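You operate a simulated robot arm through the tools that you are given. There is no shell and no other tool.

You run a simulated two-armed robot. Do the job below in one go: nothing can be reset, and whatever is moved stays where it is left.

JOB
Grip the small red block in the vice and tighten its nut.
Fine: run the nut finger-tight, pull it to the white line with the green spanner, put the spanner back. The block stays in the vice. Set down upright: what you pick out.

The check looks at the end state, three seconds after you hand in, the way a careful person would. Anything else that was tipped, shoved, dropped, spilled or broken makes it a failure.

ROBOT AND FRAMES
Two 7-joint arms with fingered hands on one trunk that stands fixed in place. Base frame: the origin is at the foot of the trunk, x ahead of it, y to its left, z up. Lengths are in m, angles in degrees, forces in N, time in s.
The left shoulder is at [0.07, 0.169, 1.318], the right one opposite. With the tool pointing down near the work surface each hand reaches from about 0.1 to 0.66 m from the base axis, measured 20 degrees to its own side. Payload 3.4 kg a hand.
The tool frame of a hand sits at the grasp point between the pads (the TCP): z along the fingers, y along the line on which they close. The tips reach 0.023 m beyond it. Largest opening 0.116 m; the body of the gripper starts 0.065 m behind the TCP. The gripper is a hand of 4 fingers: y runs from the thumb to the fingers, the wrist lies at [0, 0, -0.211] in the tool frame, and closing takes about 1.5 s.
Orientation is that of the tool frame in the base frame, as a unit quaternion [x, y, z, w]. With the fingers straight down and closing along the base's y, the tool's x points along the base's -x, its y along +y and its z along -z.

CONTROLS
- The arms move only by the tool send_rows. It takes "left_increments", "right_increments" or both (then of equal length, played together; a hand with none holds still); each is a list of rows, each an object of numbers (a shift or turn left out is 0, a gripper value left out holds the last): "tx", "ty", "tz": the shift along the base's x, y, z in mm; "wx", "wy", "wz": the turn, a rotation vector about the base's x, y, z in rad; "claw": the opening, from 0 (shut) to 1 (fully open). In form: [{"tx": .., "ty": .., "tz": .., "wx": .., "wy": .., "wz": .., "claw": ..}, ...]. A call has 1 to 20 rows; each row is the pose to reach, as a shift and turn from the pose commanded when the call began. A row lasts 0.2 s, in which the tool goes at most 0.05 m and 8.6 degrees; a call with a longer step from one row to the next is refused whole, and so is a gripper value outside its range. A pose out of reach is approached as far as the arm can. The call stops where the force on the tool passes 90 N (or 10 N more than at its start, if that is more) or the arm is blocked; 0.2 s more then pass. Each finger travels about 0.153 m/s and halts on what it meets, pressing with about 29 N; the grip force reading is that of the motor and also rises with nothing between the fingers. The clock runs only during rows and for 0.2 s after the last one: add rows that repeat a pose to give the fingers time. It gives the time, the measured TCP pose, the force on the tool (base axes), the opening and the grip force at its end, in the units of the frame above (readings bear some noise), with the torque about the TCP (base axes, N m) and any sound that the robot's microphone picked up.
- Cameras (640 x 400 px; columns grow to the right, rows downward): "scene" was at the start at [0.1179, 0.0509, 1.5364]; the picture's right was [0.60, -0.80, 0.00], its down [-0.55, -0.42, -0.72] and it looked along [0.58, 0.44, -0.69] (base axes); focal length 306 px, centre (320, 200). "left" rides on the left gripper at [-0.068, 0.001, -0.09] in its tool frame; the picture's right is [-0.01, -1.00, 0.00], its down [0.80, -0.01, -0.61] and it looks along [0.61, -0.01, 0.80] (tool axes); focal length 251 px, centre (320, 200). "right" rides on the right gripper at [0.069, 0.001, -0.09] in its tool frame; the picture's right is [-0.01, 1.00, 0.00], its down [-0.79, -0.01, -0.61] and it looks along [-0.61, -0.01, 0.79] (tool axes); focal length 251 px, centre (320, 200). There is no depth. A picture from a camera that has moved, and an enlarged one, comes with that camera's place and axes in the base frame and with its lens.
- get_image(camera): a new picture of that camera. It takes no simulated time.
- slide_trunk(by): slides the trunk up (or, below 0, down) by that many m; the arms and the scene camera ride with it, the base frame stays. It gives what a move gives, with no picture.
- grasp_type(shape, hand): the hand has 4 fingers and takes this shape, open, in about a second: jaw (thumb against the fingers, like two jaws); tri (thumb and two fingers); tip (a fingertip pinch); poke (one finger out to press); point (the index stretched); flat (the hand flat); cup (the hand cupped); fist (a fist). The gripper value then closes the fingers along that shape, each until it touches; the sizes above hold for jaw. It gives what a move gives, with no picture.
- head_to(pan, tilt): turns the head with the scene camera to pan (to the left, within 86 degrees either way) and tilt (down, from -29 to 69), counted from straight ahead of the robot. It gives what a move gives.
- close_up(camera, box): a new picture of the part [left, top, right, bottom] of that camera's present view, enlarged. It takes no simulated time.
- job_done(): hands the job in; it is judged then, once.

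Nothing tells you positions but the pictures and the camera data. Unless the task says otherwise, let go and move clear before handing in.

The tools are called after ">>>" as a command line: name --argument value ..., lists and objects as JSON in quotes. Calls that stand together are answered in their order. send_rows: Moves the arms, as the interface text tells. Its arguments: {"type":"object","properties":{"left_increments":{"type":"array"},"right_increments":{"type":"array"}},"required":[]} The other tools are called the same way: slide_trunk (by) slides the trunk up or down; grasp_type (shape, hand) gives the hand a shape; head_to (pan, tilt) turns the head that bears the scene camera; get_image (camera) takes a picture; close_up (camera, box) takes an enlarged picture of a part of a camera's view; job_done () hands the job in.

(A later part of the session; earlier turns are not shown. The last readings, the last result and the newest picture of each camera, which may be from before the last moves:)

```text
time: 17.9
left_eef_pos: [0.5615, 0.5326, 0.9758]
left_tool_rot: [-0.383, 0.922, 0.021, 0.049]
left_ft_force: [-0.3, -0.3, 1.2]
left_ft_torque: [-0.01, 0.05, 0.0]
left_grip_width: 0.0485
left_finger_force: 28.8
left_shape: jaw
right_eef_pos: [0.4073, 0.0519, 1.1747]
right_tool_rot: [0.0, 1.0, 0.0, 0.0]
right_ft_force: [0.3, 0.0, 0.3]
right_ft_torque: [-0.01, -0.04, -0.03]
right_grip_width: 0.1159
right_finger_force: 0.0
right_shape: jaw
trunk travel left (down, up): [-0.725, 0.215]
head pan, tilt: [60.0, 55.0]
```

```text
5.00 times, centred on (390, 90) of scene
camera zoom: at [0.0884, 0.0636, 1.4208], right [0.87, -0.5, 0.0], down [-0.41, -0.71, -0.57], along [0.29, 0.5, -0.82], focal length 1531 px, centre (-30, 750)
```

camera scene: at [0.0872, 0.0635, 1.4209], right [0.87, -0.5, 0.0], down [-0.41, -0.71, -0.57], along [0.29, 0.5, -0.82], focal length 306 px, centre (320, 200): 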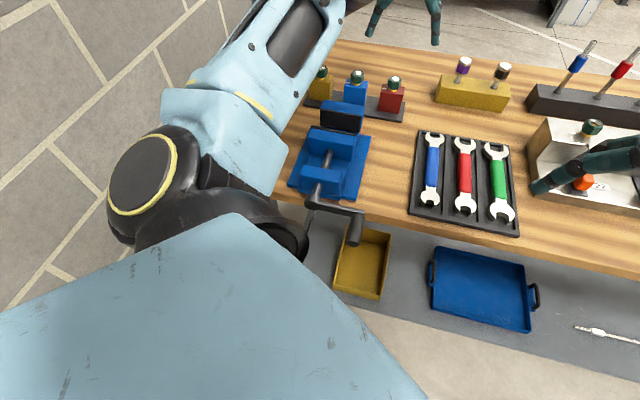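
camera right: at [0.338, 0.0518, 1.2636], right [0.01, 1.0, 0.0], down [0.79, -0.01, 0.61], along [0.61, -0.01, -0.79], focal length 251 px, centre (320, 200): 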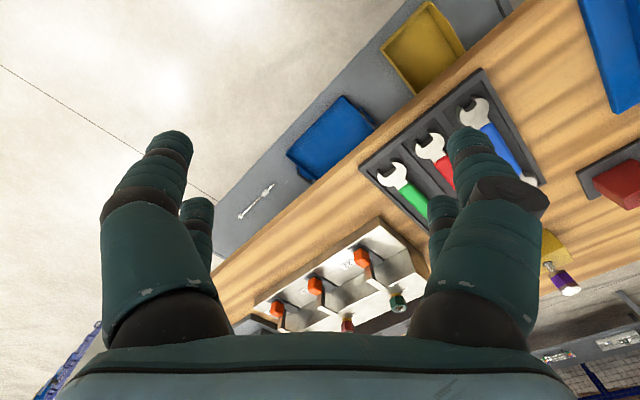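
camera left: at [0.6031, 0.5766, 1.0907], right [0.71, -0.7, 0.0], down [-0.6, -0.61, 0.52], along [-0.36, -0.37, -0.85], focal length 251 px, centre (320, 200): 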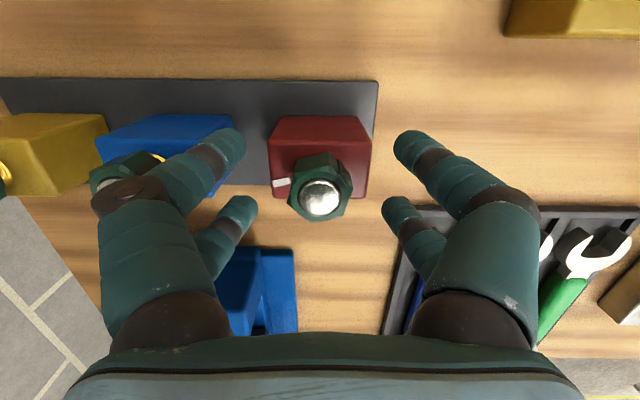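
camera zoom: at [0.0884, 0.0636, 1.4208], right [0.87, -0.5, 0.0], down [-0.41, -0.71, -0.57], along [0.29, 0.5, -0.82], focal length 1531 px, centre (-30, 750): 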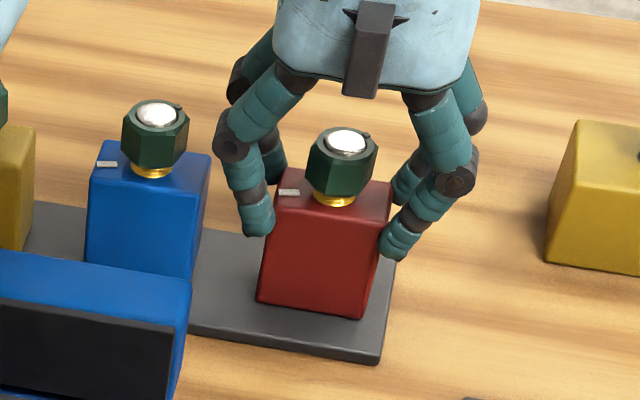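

The block is gripped at 48.5 mm with 28.8 N. I'll lift it straight up slowly and check it hangs true.

>>> send_rows --left_increments '[{"tz": 5}, {"tz": 15}, {"tz": 30}, {"tz": 50}, {"tz": 70}, {"tz": 90}, {"tz": 100}, {"tz": 100}]'

>>> close_up --camera "left" --box '[120, 40, 520, 290]'

>>> get_image --camera "scene"

```text
time: 19.7
left_eef_pos: [0.5617, 0.532, 1.0759]
left_tool_rot: [-0.382, 0.923, 0.02, 0.048]
left_ft_force: [0.4, -0.7, -4.0]
left_ft_torque: [0.0, 0.04, 0.01]
left_grip_width: 0.0487
left_finger_force: 29.6
left_shape: jaw
right_eef_pos: [0.4079, 0.0515, 1.1738]
right_tool_rot: [0.0, 1.0, 0.0, 0.0]
right_ft_force: [-0.7, -0.1, -0.9]
right_ft_torque: [-0.04, 0.0, 0.05]
right_grip_width: 0.1159
right_finger_force: 0.0
right_shape: jaw
trunk travel left (down, up): [-0.725, 0.215]
head pan, tilt: [60.0, 55.0]
```

```text
1.60 times, centred on (320, 165) of left
camera zoom: at [0.6024, 0.5754, 1.1701], right [0.71, -0.7, 0.0], down [-0.6, -0.61, 0.52], along [-0.36, -0.37, -0.85], focal length 402 px, centre (320, 256)
```

zoom: 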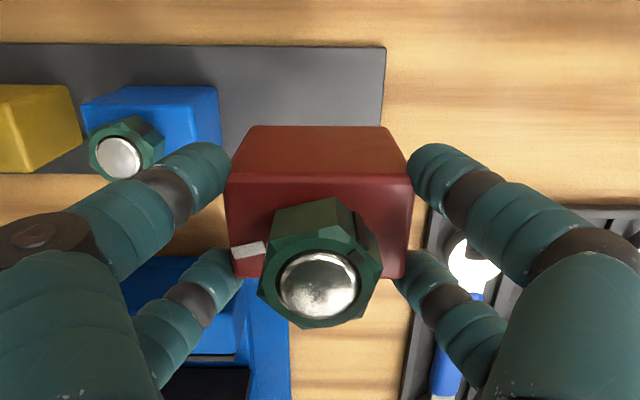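

```text
taken
camera scene: at [0.0891, 0.0643, 1.4208], right [0.87, -0.5, 0.0], down [-0.41, -0.71, -0.57], along [0.29, 0.5, -0.82], focal length 306 px, centre (320, 200)
```

scene: 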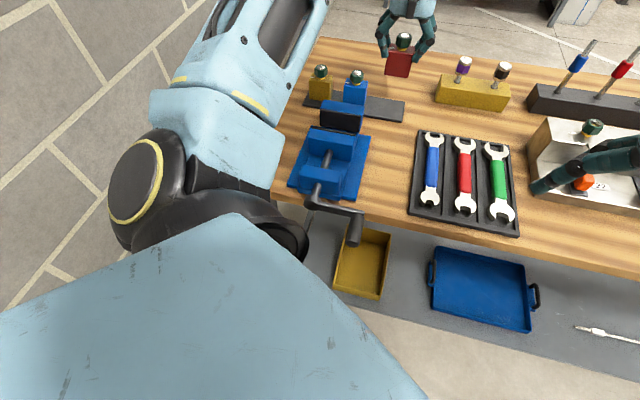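

The block hangs level and hasn't slipped. Now I'll carry it at height to above the vice.

>>> send_rows --left_increments '[{"tx": -8, "ty": -6}, {"tx": -22, "ty": -14}, {"tx": -40, "ty": -22}, {"tx": -60, "ty": -28}, {"tx": -80, "ty": -32}, {"tx": -100, "ty": -35}, {"tx": -120, "ty": -37}, {"tx": -140, "ty": -39}, {"tx": -160, "ty": -40}, {"tx": -176, "ty": -41}, {"tx": -184.6, "ty": -41.7}, {"tx": -184.6, "ty": -41.7}]'

>>> get_image --camera "left"

>>> get_image --camera "scene"

```text
time: 22.3
left_eef_pos: [0.3765, 0.4904, 1.0753]
left_tool_rot: [-0.382, 0.923, 0.02, 0.049]
left_ft_force: [-0.1, 0.1, -4.7]
left_ft_torque: [0.02, -0.02, -0.02]
left_grip_width: 0.0486
left_finger_force: 29.4
left_shape: jaw
right_eef_pos: [0.4088, 0.0503, 1.1742]
right_tool_rot: [-0.001, 1.0, -0.001, 0.0]
right_ft_force: [-0.5, -0.7, 0.4]
right_ft_torque: [0.03, 0.0, 0.0]
right_grip_width: 0.1159
right_finger_force: 0.1
right_shape: jaw
trunk travel left (down, up): [-0.725, 0.215]
head pan, tilt: [60.0, 55.0]
```

```text
taken
camera left: at [0.4177, 0.5329, 1.1703], right [0.71, -0.7, 0.0], down [-0.6, -0.61, 0.52], along [-0.36, -0.37, -0.85], focal length 251 px, centre (320, 200)
```

left: 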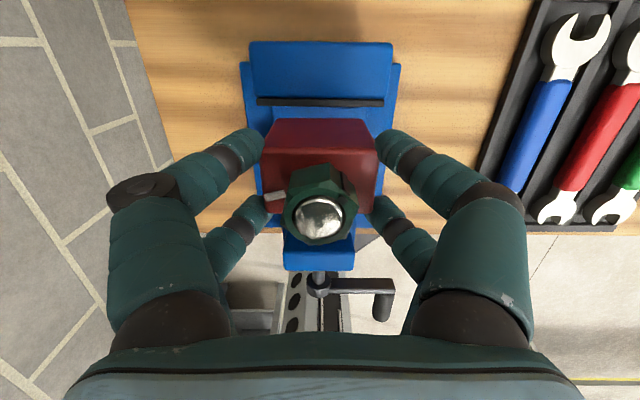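

```text
taken
camera scene: at [0.0889, 0.0641, 1.4208], right [0.87, -0.5, 0.0], down [-0.41, -0.71, -0.57], along [0.29, 0.5, -0.82], focal length 306 px, centre (320, 200)
```

scene: 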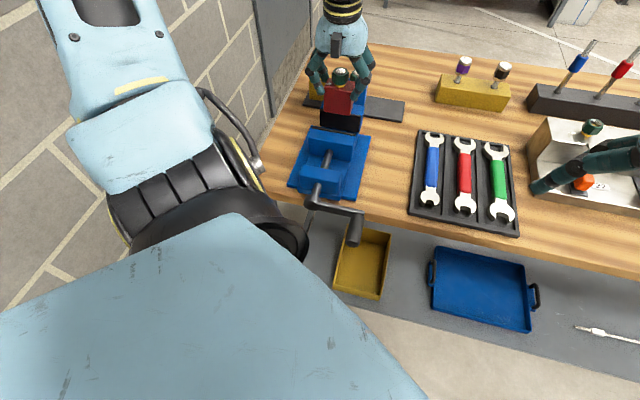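

>>> close_up --camera "left" --box '[220, 20, 420, 270]'

>>> close_up --camera "scene" --box '[285, 45, 395, 175]'

```text
1.60 times, centred on (320, 145) of left
camera zoom: at [0.4177, 0.5329, 1.1703], right [0.71, -0.7, 0.0], down [-0.6, -0.61, 0.52], along [-0.36, -0.37, -0.85], focal length 402 px, centre (320, 288)
```

zoom: 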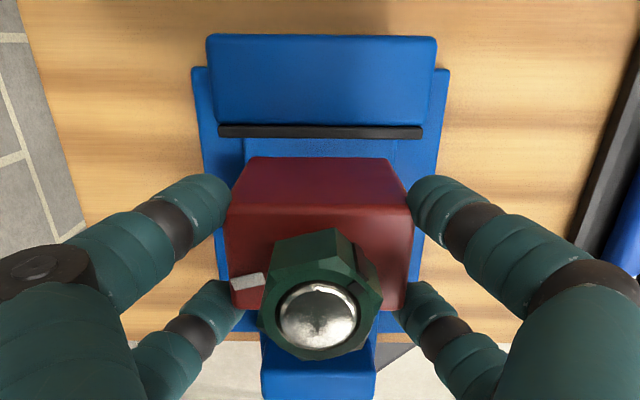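

```text
3.08 times, centred on (340, 110) of scene
camera zoom: at [0.0889, 0.0641, 1.4208], right [0.87, -0.5, 0.0], down [-0.41, -0.71, -0.57], along [0.29, 0.5, -0.82], focal length 942 px, centre (258, 477)
```

zoom: 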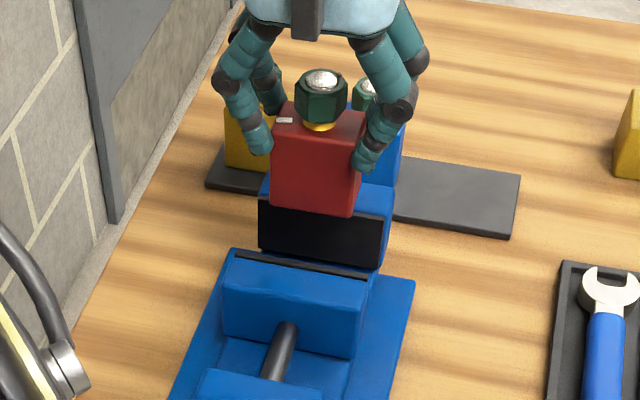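

The block is centred left-right over the vice, but the fingers are nearly as wide as the jaw gap, so I want a better gap measurement. I'll swing the right hand's camera round to look at the vice from the front right.

>>> send_rows --right_increments '[{"wz": 0.13, "ty": 17}, {"wz": 0.26, "ty": 34}, {"wz": 0.39, "ty": 51}, {"wz": 0.52, "ty": 68}, {"wz": 0.65, "ty": 85}, {"wz": 0.785, "ty": 100}, {"wz": 0.785, "ty": 100}]'

>>> get_image --camera "right"

>>> get_image --camera "scene"

```text
time: 23.9
left_eef_pos: [0.378, 0.4905, 1.0753]
left_tool_rot: [-0.383, 0.922, 0.019, 0.047]
left_ft_force: [0.1, 1.0, -3.1]
left_ft_torque: [0.0, 0.02, -0.01]
left_grip_width: 0.0484
left_finger_force: 28.7
left_shape: jaw
right_eef_pos: [0.4074, 0.1515, 1.1749]
right_tool_rot: [-0.384, 0.924, 0.0, 0.0]
right_ft_force: [-0.5, 0.2, -0.5]
right_ft_torque: [0.02, 0.02, 0.0]
right_grip_width: 0.1158
right_finger_force: 0.1
right_shape: jaw
trunk travel left (down, up): [-0.725, 0.215]
head pan, tilt: [60.0, 55.0]
```

```text
taken
camera right: at [0.3583, 0.1035, 1.2634], right [-0.7, 0.71, 0.0], down [0.57, 0.56, 0.61], along [0.43, 0.43, -0.8], focal length 251 px, centre (320, 200)
```

right: 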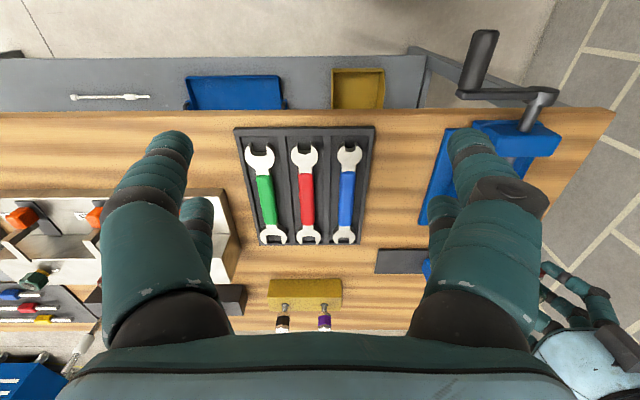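

```text
taken
camera scene: at [0.0888, 0.0637, 1.4208], right [0.87, -0.5, 0.0], down [-0.41, -0.71, -0.57], along [0.29, 0.5, -0.82], focal length 306 px, centre (320, 200)
```

scene: 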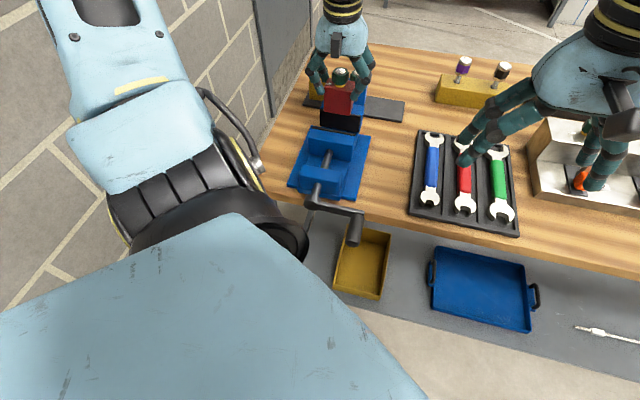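

The right fingers hide the vice from here. I'll yaw the right hand further and bring it slightly closer so the vice falls between its fingers.

>>> send_rows --right_increments '[{"wz": 0.13, "ty": 10}, {"wz": 0.26, "ty": 25}, {"wz": 0.39, "ty": 40}, {"wz": 0.52, "ty": 55}, {"wz": 0.65, "ty": 65}, {"wz": 0.7, "ty": 70}, {"wz": 0.7, "ty": 70}]'

>>> get_image --camera "right"

```text
time: 25.5
left_eef_pos: [0.3746, 0.491, 1.0749]
left_tool_rot: [-0.383, 0.922, 0.02, 0.048]
left_ft_force: [-0.1, 0.7, -4.1]
left_ft_torque: [-0.01, 0.02, 0.01]
left_grip_width: 0.0485
left_finger_force: 28.6
left_shape: jaw
right_eef_pos: [0.4155, 0.1677, 1.1775]
right_tool_rot: [-0.671, 0.741, 0.005, 0.004]
right_ft_force: [0.7, 0.3, 0.4]
right_ft_torque: [0.02, 0.03, 0.03]
right_grip_width: 0.1159
right_finger_force: 0.0
right_shape: jaw
right hand out of reach, approached as far as the arm can: row 2, 3, 4, 5, 6, 7
trunk travel left (down, up): [-0.725, 0.215]
head pan, tilt: [60.0, 55.0]
```

```text
taken
camera right: at [0.4088, 0.098, 1.2664], right [-0.99, 0.11, 0.0], down [0.09, 0.78, 0.62], along [0.07, 0.61, -0.79], focal length 251 px, centre (320, 200)
```

right: 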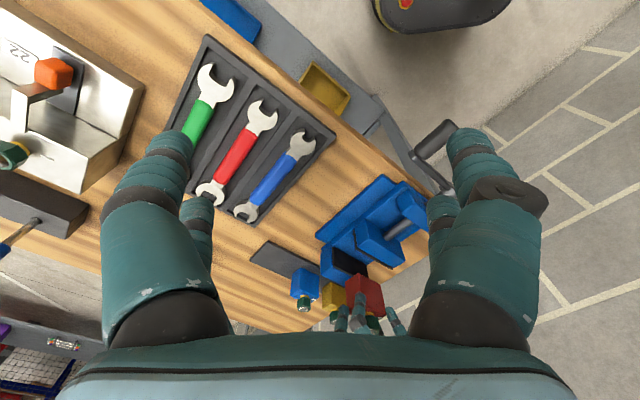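

The right camera now sees the vice from the side. I'll zoom in on it.

>>> close_up --camera "right" --box '[300, 160, 460, 340]'

>>> close_up --camera "right" --box '[315, 220, 405, 330]'

```text
2.22 times, centred on (380, 250) of right
camera zoom: at [0.4088, 0.098, 1.2664], right [-0.99, 0.11, 0.0], down [0.09, 0.78, 0.62], along [0.07, 0.61, -0.79], focal length 559 px, centre (187, 89)
```

zoom: 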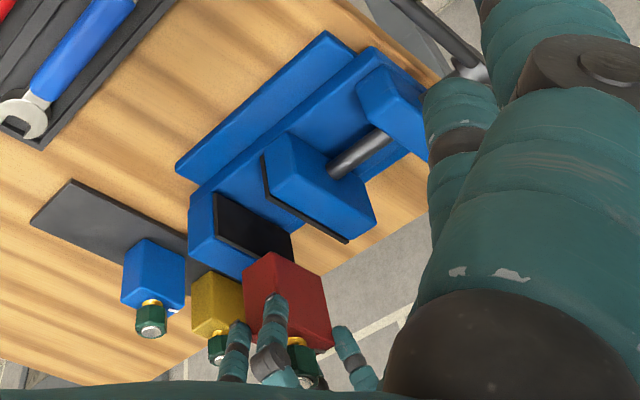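

```text
3.64 times, centred on (360, 275) of right
camera zoom: at [0.4088, 0.098, 1.2664], right [-0.99, 0.11, 0.0], down [0.09, 0.78, 0.62], along [0.07, 0.61, -0.79], focal length 914 px, centre (174, -73)
```

zoom: 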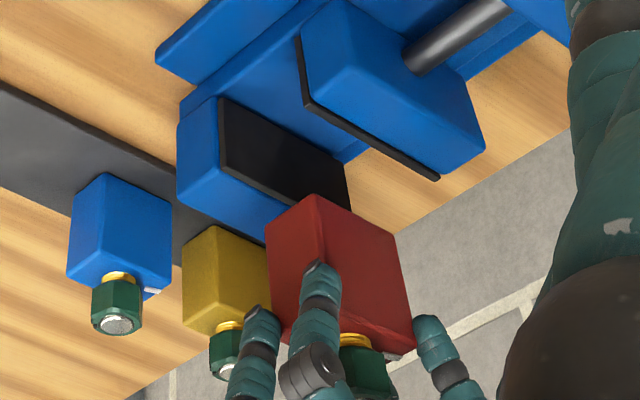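

Combining the three cameras: the jaw gap is about 61 mm, from v≈0.576 to 0.637 along the bench depth, the jaw tops are at z≈0.983 and the bed at about 0.937. My finger pairs span roughly 52 mm, so they fit with about 4 mm each side once centred. I'll shift back 9 mm and lower to just above the jaws.

>>> send_rows --left_increments '[{"tx": -3, "ty": -3, "tz": -5}, {"tx": -6.2, "ty": -6.2, "tz": -12}, {"tx": -6.2, "ty": -6.2, "tz": -20}, {"tx": -6.2, "ty": -6.2, "tz": -25}, {"tx": -6.2, "ty": -6.2, "tz": -25}]'

>>> close_up --camera "left" --box '[200, 20, 440, 290]'

>>> close_up --camera "scene" --box '[285, 55, 395, 175]'

>>> close_up --camera "right" --box '[315, 200, 415, 330]'

```text
time: 26.7
left_eef_pos: [0.3693, 0.4856, 1.0507]
left_tool_rot: [-0.383, 0.922, 0.02, 0.049]
left_ft_force: [-0.3, 0.6, -3.1]
left_ft_torque: [-0.02, 0.0, 0.01]
left_grip_width: 0.0484
left_finger_force: 28.9
left_shape: jaw
right_eef_pos: [0.4197, 0.1681, 1.175]
right_tool_rot: [-0.67, 0.743, 0.003, 0.002]
right_ft_force: [-0.2, -0.3, 0.8]
right_ft_torque: [0.01, 0.01, -0.01]
right_grip_width: 0.1158
right_finger_force: 0.0
right_shape: jaw
trunk travel left (down, up): [-0.725, 0.215]
head pan, tilt: [60.0, 55.0]
```

```text
1.48 times, centred on (320, 155) of left
camera zoom: at [0.4112, 0.5268, 1.1455], right [0.71, -0.7, 0.0], down [-0.6, -0.61, 0.52], along [-0.36, -0.37, -0.85], focal length 372 px, centre (320, 267)
```

zoom: 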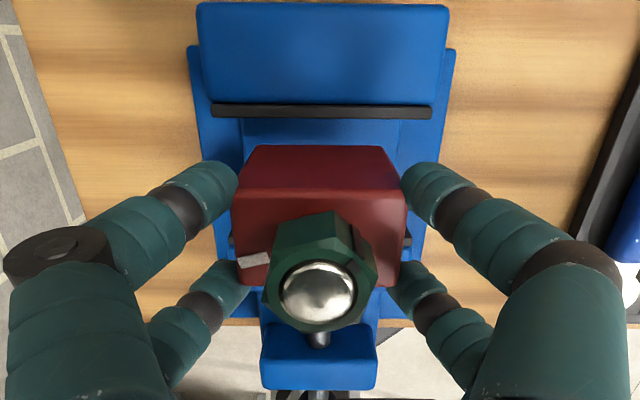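

```text
3.33 times, centred on (340, 115) of scene
camera zoom: at [0.0888, 0.0638, 1.4208], right [0.87, -0.5, 0.0], down [-0.41, -0.71, -0.57], along [0.29, 0.5, -0.82], focal length 1021 px, centre (253, 483)
```

zoom: 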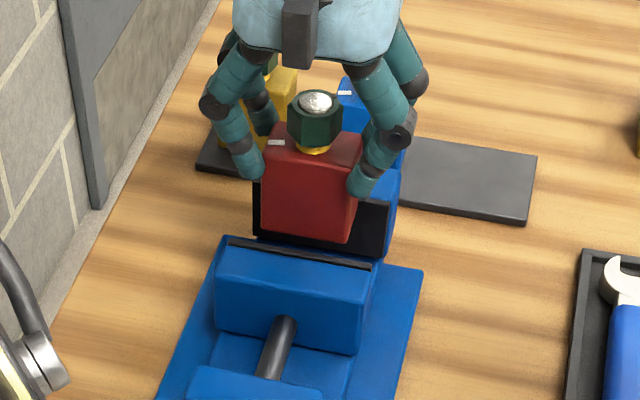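

```text
3.08 times, centred on (365, 265) of right
camera zoom: at [0.4103, 0.0983, 1.2639], right [-0.99, 0.11, 0.0], down [0.09, 0.78, 0.61], along [0.07, 0.61, -0.79], focal length 774 px, centre (182, 0)
```

zoom: 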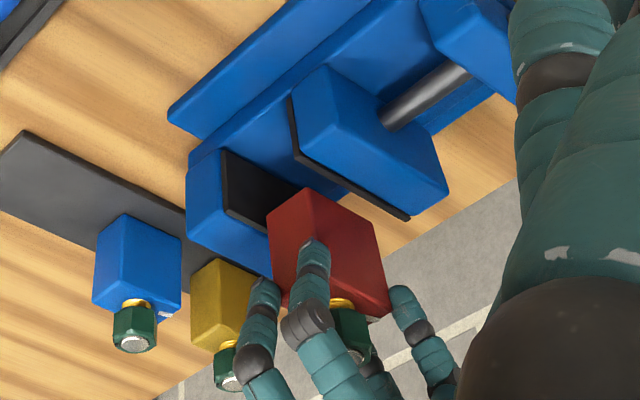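

The block hangs between the two plates with roughly equal room, and the jaw edges are where I computed. I'll lower in stages and watch the force.

>>> send_rows --left_increments '[{"tz": -8}, {"tz": -16}, {"tz": -24}, {"tz": -32}, {"tz": -32}]'

>>> close_up --camera "left" --box '[200, 20, 440, 290]'

>>> close_up --camera "scene" --box '[285, 65, 395, 165]'

>>> close_up --camera "right" --box '[315, 200, 415, 330]'

```text
time: 27.9
left_eef_pos: [0.3697, 0.4851, 1.0173]
left_tool_rot: [-0.383, 0.922, 0.02, 0.048]
left_ft_force: [0.0, 0.6, -4.2]
left_ft_torque: [-0.01, 0.01, -0.01]
left_grip_width: 0.0485
left_finger_force: 29.0
left_shape: jaw
right_eef_pos: [0.4181, 0.1676, 1.1754]
right_tool_rot: [-0.67, 0.742, 0.004, 0.004]
right_ft_force: [-0.8, -0.1, 0.9]
right_ft_torque: [-0.02, 0.01, -0.01]
right_grip_width: 0.1158
right_finger_force: 0.1
right_shape: jaw
trunk travel left (down, up): [-0.725, 0.215]
head pan, tilt: [60.0, 55.0]
```

```text
1.48 times, centred on (320, 155) of left
camera zoom: at [0.4112, 0.5271, 1.1134], right [0.71, -0.7, 0.0], down [-0.6, -0.61, 0.52], along [-0.36, -0.37, -0.85], focal length 372 px, centre (320, 267)
```

zoom: 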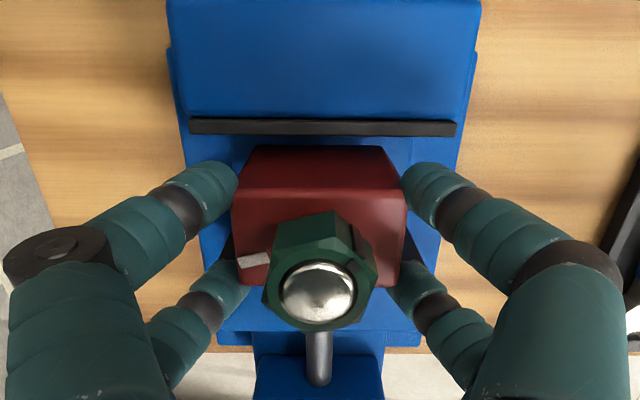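

```text
4.00 times, centred on (340, 115) of scene
camera zoom: at [0.0887, 0.064, 1.4208], right [0.87, -0.5, 0.0], down [-0.41, -0.71, -0.57], along [0.29, 0.5, -0.82], focal length 1225 px, centre (240, 540)
```

zoom: 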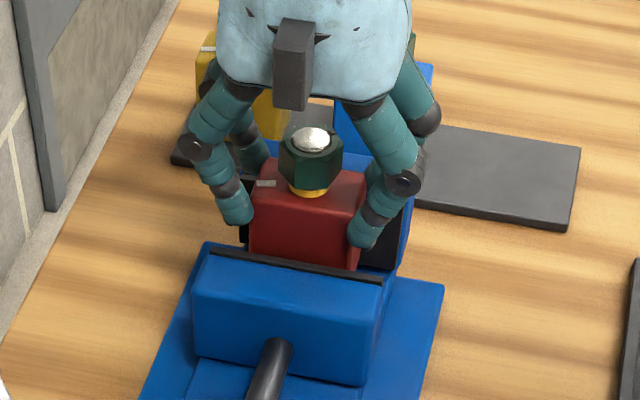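

```text
3.08 times, centred on (365, 265) of right
camera zoom: at [0.41, 0.0985, 1.2647], right [-0.99, 0.11, 0.0], down [0.09, 0.78, 0.61], along [0.07, 0.61, -0.79], focal length 774 px, centre (182, 0)
```

zoom: 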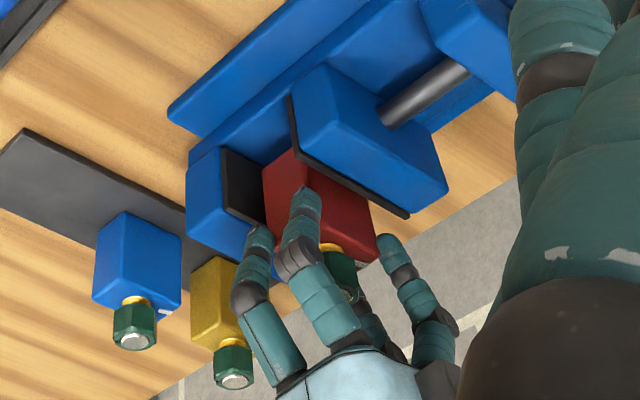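

Still clear and hanging free. Next 13 mm down, then small steps until the block touches the bed.

>>> send_rows --left_increments '[{"tz": -4}, {"tz": -8}, {"tz": -12}, {"tz": -12}]'

>>> send_rows --left_increments '[{"tz": -1}, {"tz": -2}, {"tz": -2}]'

>>> send_rows --left_increments '[{"tz": -1}, {"tz": -2}, {"tz": -2}]'

>>> close_up --camera "left" --box '[200, 20, 440, 290]'

```text
time: 28.9
left_eef_pos: [0.3701, 0.4845, 1.0053]
left_tool_rot: [-0.383, 0.922, 0.019, 0.048]
left_ft_force: [0.7, -0.7, -4.3]
left_ft_torque: [0.01, -0.03, 0.01]
left_grip_width: 0.0485
left_finger_force: 29.1
left_shape: jaw
right_eef_pos: [0.4189, 0.1677, 1.1753]
right_tool_rot: [-0.67, 0.742, 0.003, 0.003]
right_ft_force: [-0.2, 0.8, 0.2]
right_ft_torque: [-0.02, 0.02, -0.03]
right_grip_width: 0.1159
right_finger_force: 0.1
right_shape: jaw
trunk travel left (down, up): [-0.725, 0.215]
head pan, tilt: [60.0, 55.0]
```

```text
time: 29.7
left_eef_pos: [0.3696, 0.4841, 1.0055]
left_tool_rot: [-0.383, 0.922, 0.02, 0.047]
left_ft_force: [0.1, -0.4, -3.8]
left_ft_torque: [0.01, 0.03, 0.01]
left_grip_width: 0.0487
left_finger_force: 28.9
left_shape: jaw
right_eef_pos: [0.418, 0.1677, 1.1758]
right_tool_rot: [-0.671, 0.741, 0.003, 0.003]
right_ft_force: [-0.5, 1.0, 0.8]
right_ft_torque: [0.01, -0.01, 0.01]
right_grip_width: 0.1162
right_finger_force: 0.1
right_shape: jaw
trunk travel left (down, up): [-0.725, 0.215]
head pan, tilt: [60.0, 55.0]
```

```text
time: 30.5
left_eef_pos: [0.3706, 0.4843, 1.0026]
left_tool_rot: [-0.383, 0.922, 0.02, 0.049]
left_ft_force: [0.1, 0.1, -3.8]
left_ft_torque: [-0.01, 0.02, -0.01]
left_grip_width: 0.0486
left_finger_force: 28.9
left_shape: jaw
right_eef_pos: [0.4179, 0.1677, 1.175]
right_tool_rot: [-0.671, 0.742, 0.003, 0.003]
right_ft_force: [0.2, 0.1, 0.4]
right_ft_torque: [-0.01, -0.03, 0.02]
right_grip_width: 0.1159
right_finger_force: 0.1
right_shape: jaw
trunk travel left (down, up): [-0.725, 0.215]
head pan, tilt: [60.0, 55.0]
```

```text
1.48 times, centred on (320, 155) of left
camera zoom: at [0.4114, 0.527, 1.0972], right [0.71, -0.7, 0.0], down [-0.6, -0.61, 0.52], along [-0.36, -0.37, -0.85], focal length 372 px, centre (320, 267)
```

zoom: 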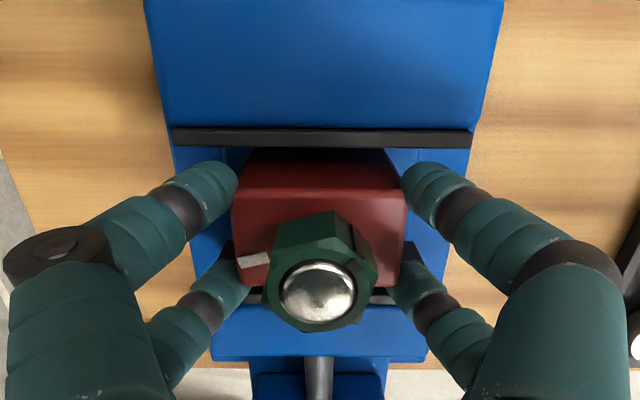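

Still carrying the full weight, so the bed is a little lower. I'll continue in 1–2 mm steps.

>>> send_rows --left_increments '[{"tz": -1}, {"tz": -2}, {"tz": -2}]'

>>> send_rows --left_increments '[{"tz": -1}, {"tz": -1}]'

>>> send_rows --left_increments '[{"tz": -1}, {"tz": -1}]'

>>> close_up --camera "left" --box '[200, 20, 440, 290]'

>>> close_up --camera "scene" --box '[285, 65, 395, 165]'

>>> close_up --camera "right" --box '[315, 190, 415, 320]'

```text
time: 31.3
left_eef_pos: [0.3698, 0.483, 0.9996]
left_tool_rot: [-0.383, 0.922, 0.02, 0.048]
left_ft_force: [-0.5, 0.4, -3.4]
left_ft_torque: [0.0, -0.01, 0.0]
left_grip_width: 0.0484
left_finger_force: 28.9
left_shape: jaw
right_eef_pos: [0.4183, 0.169, 1.1764]
right_tool_rot: [-0.67, 0.742, 0.003, 0.004]
right_ft_force: [-0.2, 0.1, -0.5]
right_ft_torque: [0.0, 0.03, -0.05]
right_grip_width: 0.116
right_finger_force: 0.1
right_shape: jaw
trunk travel left (down, up): [-0.725, 0.215]
head pan, tilt: [60.0, 55.0]
```

```text
time: 31.9
left_eef_pos: [0.3703, 0.4848, 0.9989]
left_tool_rot: [-0.383, 0.922, 0.02, 0.048]
left_ft_force: [-0.7, 0.7, -3.7]
left_ft_torque: [0.01, 0.04, -0.01]
left_grip_width: 0.0485
left_finger_force: 28.9
left_shape: jaw
right_eef_pos: [0.4179, 0.1674, 1.1762]
right_tool_rot: [-0.671, 0.742, 0.003, 0.004]
right_ft_force: [0.4, 0.3, 0.5]
right_ft_torque: [-0.01, -0.02, -0.02]
right_grip_width: 0.1161
right_finger_force: 0.1
right_shape: jaw
trunk travel left (down, up): [-0.725, 0.215]
head pan, tilt: [60.0, 55.0]
```

```text
time: 32.5
left_eef_pos: [0.3704, 0.4838, 0.9982]
left_tool_rot: [-0.384, 0.922, 0.02, 0.047]
left_ft_force: [1.2, 0.2, -3.7]
left_ft_torque: [-0.03, 0.0, 0.01]
left_grip_width: 0.0483
left_finger_force: 29.4
left_shape: jaw
right_eef_pos: [0.4183, 0.1678, 1.177]
right_tool_rot: [-0.671, 0.742, 0.003, 0.003]
right_ft_force: [0.8, 1.1, 0.3]
right_ft_torque: [0.01, 0.01, -0.01]
right_grip_width: 0.116
right_finger_force: 0.1
right_shape: jaw
trunk travel left (down, up): [-0.725, 0.215]
head pan, tilt: [60.0, 55.0]
```

```text
1.48 times, centred on (320, 155) of left
camera zoom: at [0.4112, 0.5272, 1.0935], right [0.71, -0.7, 0.0], down [-0.6, -0.61, 0.52], along [-0.36, -0.37, -0.85], focal length 372 px, centre (320, 267)
```

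zoom: 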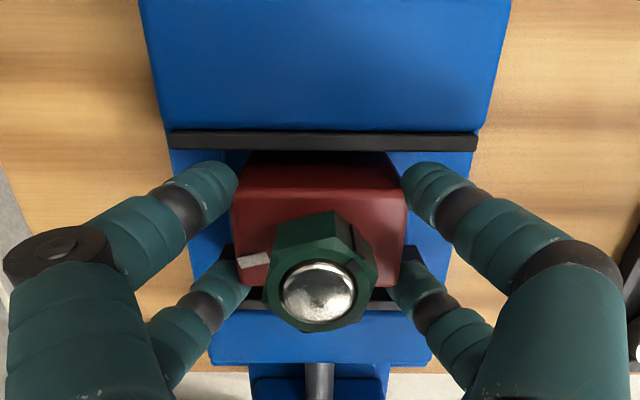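

```text
4.00 times, centred on (340, 115) of scene
camera zoom: at [0.0887, 0.0642, 1.4208], right [0.87, -0.5, 0.0], down [-0.41, -0.71, -0.57], along [0.29, 0.5, -0.82], focal length 1225 px, centre (240, 540)
```

zoom: 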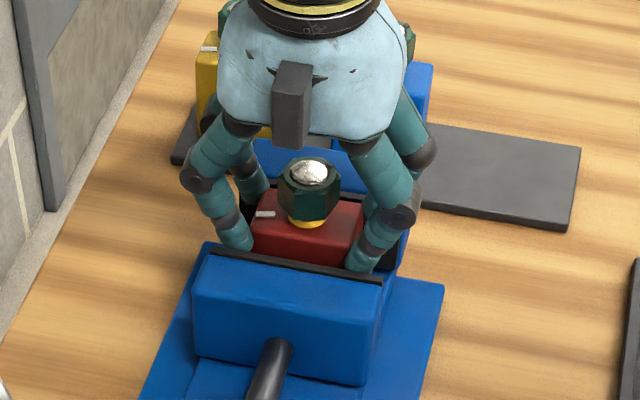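

```text
3.08 times, centred on (365, 255) of right
camera zoom: at [0.4101, 0.0987, 1.2645], right [-0.99, 0.11, 0.0], down [0.09, 0.78, 0.61], along [0.07, 0.61, -0.79], focal length 774 px, centre (182, 31)
```

zoom: 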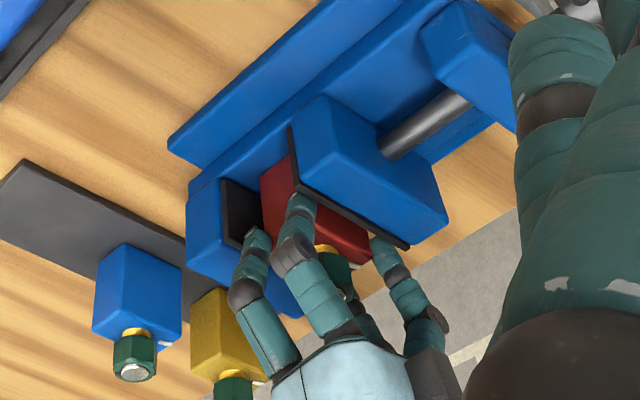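

Not yet on the bed; the force still shows the full weight. I'll keep going in 1 mm steps.

>>> send_rows --left_increments '[{"tz": -1}, {"tz": -1}]'

>>> send_rows --left_increments '[{"tz": -1}, {"tz": -1}]'

>>> send_rows --left_increments '[{"tz": -1}, {"tz": -1}]'

>>> close_up --camera "left" --box '[200, 20, 440, 290]'

```text
time: 33.1
left_eef_pos: [0.3695, 0.4848, 0.9974]
left_tool_rot: [-0.383, 0.922, 0.02, 0.049]
left_ft_force: [0.3, 0.6, -1.0]
left_ft_torque: [0.0, -0.05, 0.0]
left_grip_width: 0.0484
left_finger_force: 28.8
left_shape: jaw
right_eef_pos: [0.4181, 0.168, 1.175]
right_tool_rot: [-0.67, 0.742, 0.003, 0.003]
right_ft_force: [-0.2, 0.1, -0.3]
right_ft_torque: [0.0, 0.03, -0.02]
right_grip_width: 0.116
right_finger_force: 0.1
right_shape: jaw
trunk travel left (down, up): [-0.725, 0.215]
head pan, tilt: [60.0, 55.0]
```

```text
time: 33.7
left_eef_pos: [0.3697, 0.4854, 0.9968]
left_tool_rot: [-0.383, 0.922, 0.021, 0.049]
left_ft_force: [1.3, 3.7, 5.1]
left_ft_torque: [0.04, 0.0, 0.02]
left_grip_width: 0.0485
left_finger_force: 29.3
left_shape: jaw
right_eef_pos: [0.4168, 0.1673, 1.175]
right_tool_rot: [-0.67, 0.742, 0.004, 0.004]
right_ft_force: [0.7, 0.4, 0.0]
right_ft_torque: [-0.02, -0.04, -0.01]
right_grip_width: 0.1158
right_finger_force: 0.0
right_shape: jaw
trunk travel left (down, up): [-0.725, 0.215]
head pan, tilt: [60.0, 55.0]
```

```text
time: 34.3
left_eef_pos: [0.3707, 0.4847, 0.9977]
left_tool_rot: [-0.383, 0.922, 0.02, 0.05]
left_ft_force: [4.2, 6.9, 14.9]
left_ft_torque: [0.07, 0.06, -0.02]
left_grip_width: 0.0482
left_finger_force: 28.7
left_shape: jaw
right_eef_pos: [0.417, 0.1662, 1.1765]
right_tool_rot: [-0.671, 0.742, 0.003, 0.004]
right_ft_force: [-0.1, 0.2, -0.5]
right_ft_torque: [0.0, 0.0, 0.0]
right_grip_width: 0.1157
right_finger_force: 0.0
right_shape: jaw
trunk travel left (down, up): [-0.725, 0.215]
head pan, tilt: [60.0, 55.0]
```

```text
1.48 times, centred on (320, 155) of left
camera zoom: at [0.4106, 0.5264, 1.0922], right [0.71, -0.7, 0.0], down [-0.6, -0.61, 0.52], along [-0.36, -0.37, -0.86], focal length 372 px, centre (320, 267)
```

zoom: 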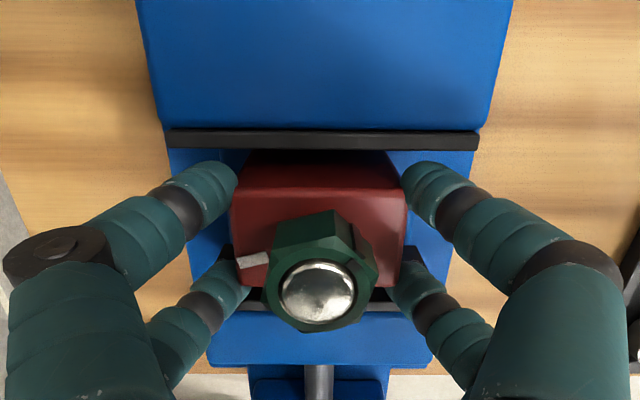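

The block touched the bed at TCP z≈0.9975. I'll relieve the press by 2 mm, then open gently.

>>> send_rows --left_increments '[{"tz": 1}, {"tz": 2}, {"tz": 2}]'

>>> send_rows --left_increments '[{"claw": 0.45}, {"claw": 0.5}, {"claw": 0.6}, {"claw": 0.65}, {"claw": 0.65}]'

>>> close_up --camera "left" --box '[200, 20, 440, 290]'

>>> close_up --camera "scene" --box '[285, 65, 395, 165]'

```text
time: 35.1
left_eef_pos: [0.3693, 0.4847, 0.9983]
left_tool_rot: [-0.383, 0.922, 0.02, 0.048]
left_ft_force: [2.2, 4.9, 3.2]
left_ft_torque: [0.12, -0.01, 0.0]
left_grip_width: 0.0486
left_finger_force: 29.4
left_shape: jaw
right_eef_pos: [0.4184, 0.1685, 1.1746]
right_tool_rot: [-0.671, 0.742, 0.003, 0.003]
right_ft_force: [-0.3, 0.2, -0.7]
right_ft_torque: [0.01, -0.01, 0.04]
right_grip_width: 0.1162
right_finger_force: 0.0
right_shape: jaw
trunk travel left (down, up): [-0.725, 0.215]
head pan, tilt: [60.0, 55.0]
```

```text
time: 36.3
left_eef_pos: [0.3704, 0.4857, 0.9969]
left_tool_rot: [-0.383, 0.922, 0.02, 0.048]
left_ft_force: [0.9, 1.5, -0.1]
left_ft_torque: [0.02, -0.02, 0.0]
left_grip_width: 0.0739
left_finger_force: 0.0
left_shape: jaw
right_eef_pos: [0.4185, 0.1681, 1.1753]
right_tool_rot: [-0.671, 0.742, 0.003, 0.004]
right_ft_force: [-0.6, 0.2, -0.6]
right_ft_torque: [0.0, 0.03, 0.0]
right_grip_width: 0.1159
right_finger_force: 0.0
right_shape: jaw
trunk travel left (down, up): [-0.725, 0.215]
head pan, tilt: [60.0, 55.0]
```

```text
1.48 times, centred on (320, 155) of left
camera zoom: at [0.4111, 0.5267, 1.0928], right [0.71, -0.7, 0.0], down [-0.6, -0.61, 0.52], along [-0.36, -0.37, -0.85], focal length 372 px, centre (320, 267)
```

zoom: 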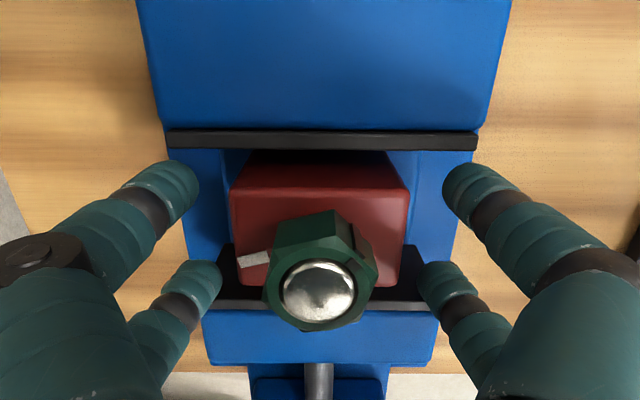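

```text
4.00 times, centred on (340, 115) of scene
camera zoom: at [0.0886, 0.0639, 1.4208], right [0.87, -0.5, 0.0], down [-0.41, -0.71, -0.57], along [0.29, 0.5, -0.82], focal length 1225 px, centre (240, 540)
```

zoom: 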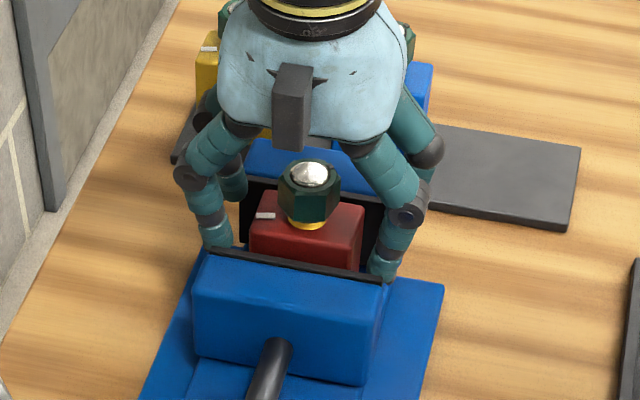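

The block stands upright and free between the jaws. I'll lift the left hand straight up clear of the nut, and draw the right hand back to give room for working the crank.

>>> send_rows --left_increments '[{"tz": 5}, {"tz": 15}, {"tz": 30}, {"tz": 50}, {"tz": 75}, {"tz": 100}, {"tz": 125}, {"tz": 150}, {"tz": 165}]' --right_increments '[{"ty": 0}, {"ty": -10, "tz": 5}, {"ty": -25, "tz": 10}, {"ty": -45, "tz": 20}, {"ty": -65, "tz": 30}, {"ty": -85, "tz": 40}, {"ty": -105, "tz": 50}, {"ty": -125, "tz": 60}, {"ty": -130, "tz": 60}]'

>>> get_image --camera "left"

>>> get_image --camera "scene"

>>> close_up --camera "scene" --box '[285, 75, 395, 175]'

```text
time: 38.3
left_eef_pos: [0.3693, 0.4846, 1.1626]
left_tool_rot: [-0.382, 0.923, 0.02, 0.048]
left_ft_force: [0.4, -0.2, 0.4]
left_ft_torque: [-0.03, -0.04, -0.01]
left_grip_width: 0.0748
left_finger_force: 0.0
left_shape: jaw
right_eef_pos: [0.4167, 0.0401, 1.2336]
right_tool_rot: [-0.676, 0.737, 0.0, 0.001]
right_ft_force: [-0.3, -0.3, -0.4]
right_ft_torque: [0.02, 0.02, 0.0]
right_grip_width: 0.1159
right_finger_force: 0.0
right_shape: jaw
trunk travel left (down, up): [-0.725, 0.215]
head pan, tilt: [60.0, 55.0]
```

```text
taken
camera left: at [0.4109, 0.527, 1.2576], right [0.71, -0.7, 0.0], down [-0.6, -0.61, 0.52], along [-0.36, -0.37, -0.85], focal length 251 px, centre (320, 200)
```

left: 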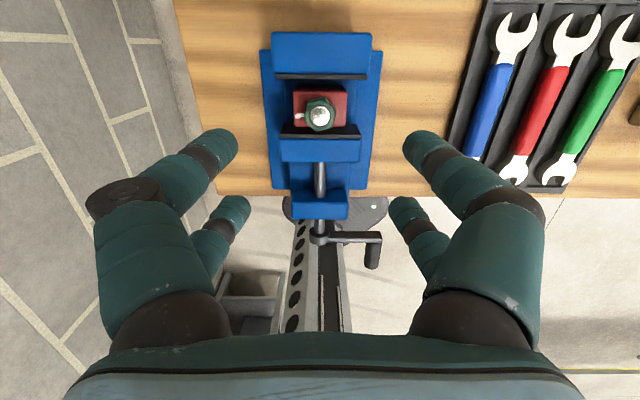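

```text
taken
camera scene: at [0.0884, 0.0635, 1.4208], right [0.87, -0.5, 0.0], down [-0.41, -0.71, -0.57], along [0.29, 0.5, -0.82], focal length 306 px, centre (320, 200)
```

scene: 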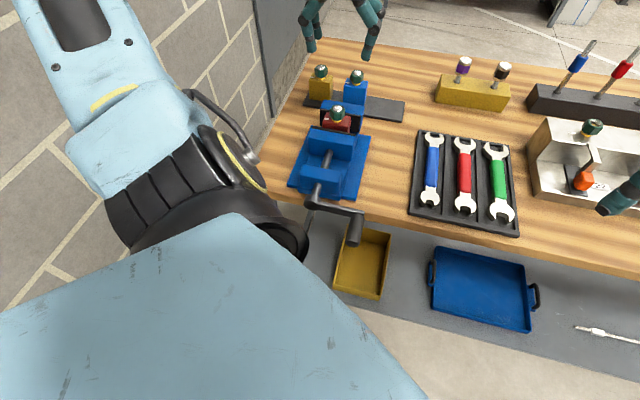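

```text
4.00 times, centred on (340, 125) of scene
camera zoom: at [0.0884, 0.0635, 1.4208], right [0.87, -0.5, 0.0], down [-0.41, -0.71, -0.57], along [0.29, 0.5, -0.82], focal length 1225 px, centre (240, 500)
```

zoom: 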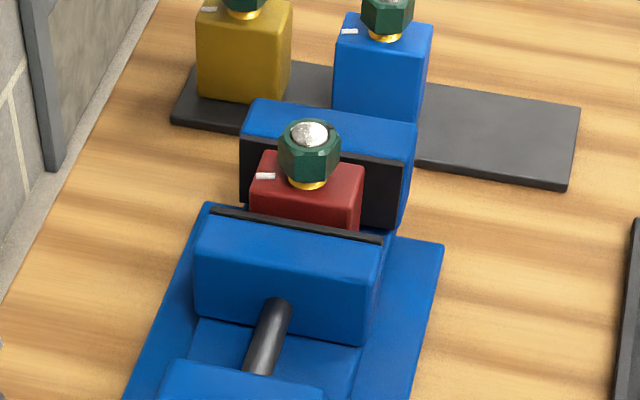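

The block stands square in the vice and the other two are untouched. I'll zoom in on the crank to pin down the handle.

>>> close_up --camera "left" --box '[250, 20, 400, 290]'

>>> close_up --camera "left" --box '[260, 170, 400, 280]'

>>> close_up --camera "scene" --box '[280, 170, 380, 250]'

```text
1.48 times, centred on (325, 155) of left
camera zoom: at [0.4109, 0.527, 1.2576], right [0.71, -0.7, 0.0], down [-0.6, -0.61, 0.52], along [-0.36, -0.37, -0.85], focal length 372 px, centre (313, 267)
```

zoom: 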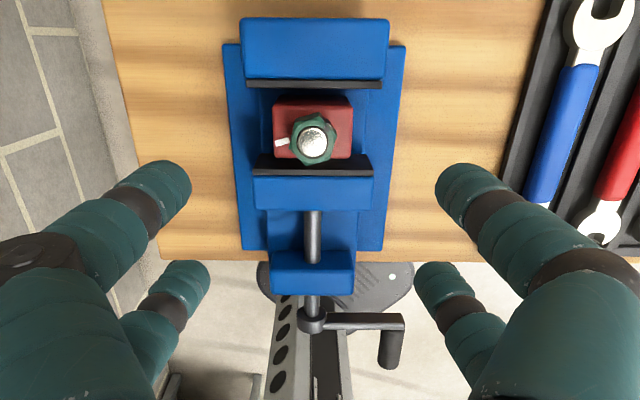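

```text
3.64 times, centred on (330, 225) of left
camera zoom: at [0.4109, 0.527, 1.2576], right [0.71, -0.7, 0.0], down [-0.6, -0.61, 0.52], along [-0.36, -0.37, -0.85], focal length 914 px, centre (284, 109)
```

zoom: 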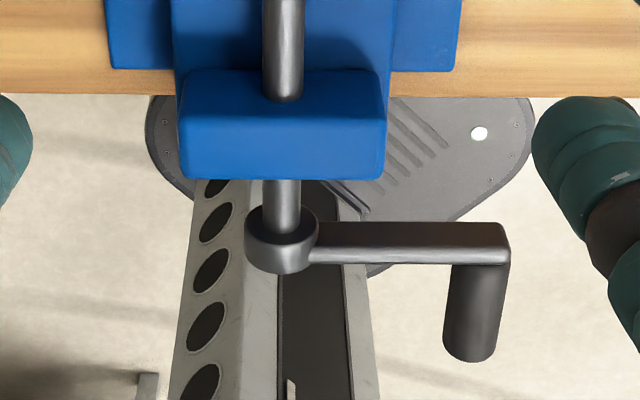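

```text
5.00 times, centred on (330, 210) of scene
camera zoom: at [0.0884, 0.0635, 1.4208], right [0.87, -0.5, 0.0], down [-0.41, -0.71, -0.57], along [0.29, 0.5, -0.82], focal length 1531 px, centre (270, 150)
```

zoom: 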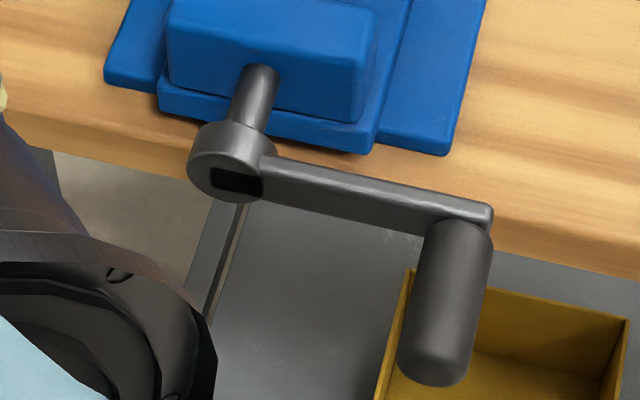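

Left-camera measurement puts the handle axis at u≈0.007, v from 0.350 to 0.404, z≈0.955, with a radius of about 87 mm about the spindle. I'll level the left hand, move it above the crank and start yawing it round so its camera sits on my side.

>>> send_rows --left_increments '[{"wx": -0.037, "wy": 0.037, "tx": -5, "ty": -10}, {"wx": -0.074, "wy": 0.074, "tx": -15, "ty": -30}, {"wx": -0.074, "wy": 0.074, "tx": -28, "ty": -60}, {"wx": -0.074, "wy": 0.074, "tx": -42, "ty": -92}, {"wx": -0.074, "wy": 0.074, "tx": -58, "ty": -125}, {"wx": -0.074, "wy": 0.074, "tx": -72, "ty": -160}, {"wx": -0.074, "wy": 0.074, "tx": -86, "ty": -193}, {"wx": -0.074, "wy": 0.074, "tx": -96, "ty": -216}, {"wx": -0.074, "wy": 0.074, "tx": -100, "ty": -225}, {"wx": -0.074, "wy": 0.074, "tx": -100, "ty": -225}]'

>>> get_image --camera "scene"

```text
time: 40.5
left_eef_pos: [0.2697, 0.2595, 1.1613]
left_tool_rot: [-0.384, 0.923, 0.0, 0.0]
left_ft_force: [-0.3, 0.3, -0.1]
left_ft_torque: [-0.03, 0.0, 0.0]
left_grip_width: 0.075
left_finger_force: 0.0
left_shape: jaw
right_eef_pos: [0.4169, 0.0406, 1.2345]
right_tool_rot: [-0.676, 0.737, 0.0, 0.0]
right_ft_force: [0.7, 0.3, 0.5]
right_ft_torque: [-0.01, 0.04, 0.02]
right_grip_width: 0.116
right_finger_force: 0.0
right_shape: jaw
trunk travel left (down, up): [-0.725, 0.215]
head pan, tilt: [60.0, 55.0]
```

```text
taken
camera scene: at [0.0883, 0.0637, 1.4209], right [0.87, -0.5, 0.0], down [-0.41, -0.71, -0.57], along [0.29, 0.5, -0.82], focal length 306 px, centre (320, 200)
```

scene: 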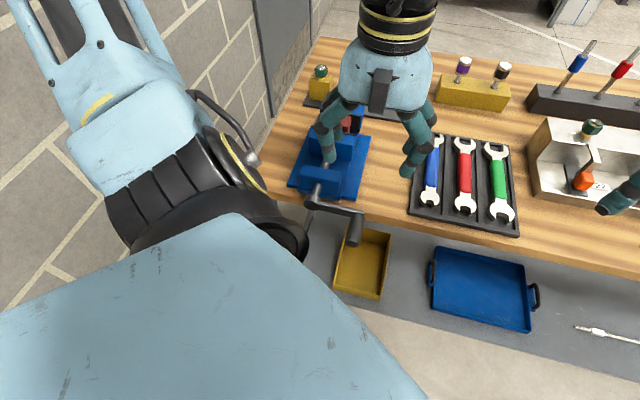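

The elbow stays high and clear. Now I'll yaw the left hand by −180° in two halves above the crank.

>>> send_rows --left_increments '[{"wz": -0.13}, {"wz": -0.26}, {"wz": -0.39}, {"wz": -0.52}, {"wz": -0.65}, {"wz": -0.78}, {"wz": -0.91}, {"wz": -1.04}, {"wz": -1.17}, {"wz": -1.3}, {"wz": -1.43}, {"wz": -1.571}, {"wz": -1.571}]'

>>> send_rows --left_increments '[{"wz": -0.13}, {"wz": -0.26}, {"wz": -0.39}, {"wz": -0.52}, {"wz": -0.65}, {"wz": -0.78}, {"wz": -0.91}, {"wz": -1.04}, {"wz": -1.17}, {"wz": -1.3}, {"wz": -1.43}, {"wz": -1.571}, {"wz": -1.571}]'

>>> get_image --camera "left"

>>> get_image --camera "scene"

```text
time: 43.3
left_eef_pos: [0.2692, 0.2591, 1.1623]
left_tool_rot: [0.383, 0.924, -0.001, 0.0]
left_ft_force: [0.0, 0.2, -0.1]
left_ft_torque: [0.04, 0.03, 0.0]
left_grip_width: 0.0751
left_finger_force: 0.0
left_shape: jaw
right_eef_pos: [0.4151, 0.041, 1.2342]
right_tool_rot: [-0.677, 0.736, 0.001, 0.0]
right_ft_force: [0.2, 0.4, 0.2]
right_ft_torque: [-0.02, 0.0, 0.02]
right_grip_width: 0.1156
right_finger_force: 0.0
right_shape: jaw
trunk travel left (down, up): [-0.725, 0.215]
head pan, tilt: [60.0, 55.0]
```

```text
time: 46.1
left_eef_pos: [0.2694, 0.2591, 1.1623]
left_tool_rot: [0.924, 0.382, 0.0, -0.001]
left_ft_force: [-0.6, 0.1, 0.6]
left_ft_torque: [0.01, -0.02, 0.03]
left_grip_width: 0.075
left_finger_force: 0.0
left_shape: jaw
right_eef_pos: [0.4173, 0.0406, 1.2337]
right_tool_rot: [-0.676, 0.737, -0.001, 0.001]
right_ft_force: [0.2, 0.5, -0.7]
right_ft_torque: [0.01, -0.02, 0.0]
right_grip_width: 0.1158
right_finger_force: 0.1
right_shape: jaw
trunk travel left (down, up): [-0.725, 0.215]
head pan, tilt: [60.0, 55.0]
```

```text
taken
camera left: at [0.2219, 0.2106, 1.2511], right [-0.71, 0.7, 0.0], down [0.56, 0.57, 0.61], along [0.43, 0.43, -0.8], focal length 251 px, centre (320, 200)
```

left: 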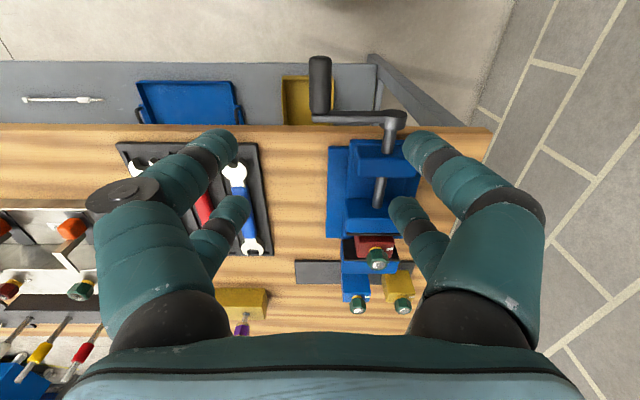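

```text
taken
camera scene: at [0.0882, 0.0635, 1.4209], right [0.87, -0.5, 0.0], down [-0.41, -0.71, -0.57], along [0.29, 0.5, -0.82], focal length 306 px, centre (320, 200)
```

scene: 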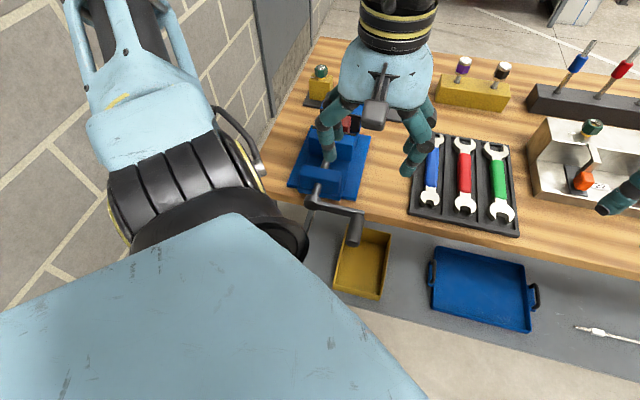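

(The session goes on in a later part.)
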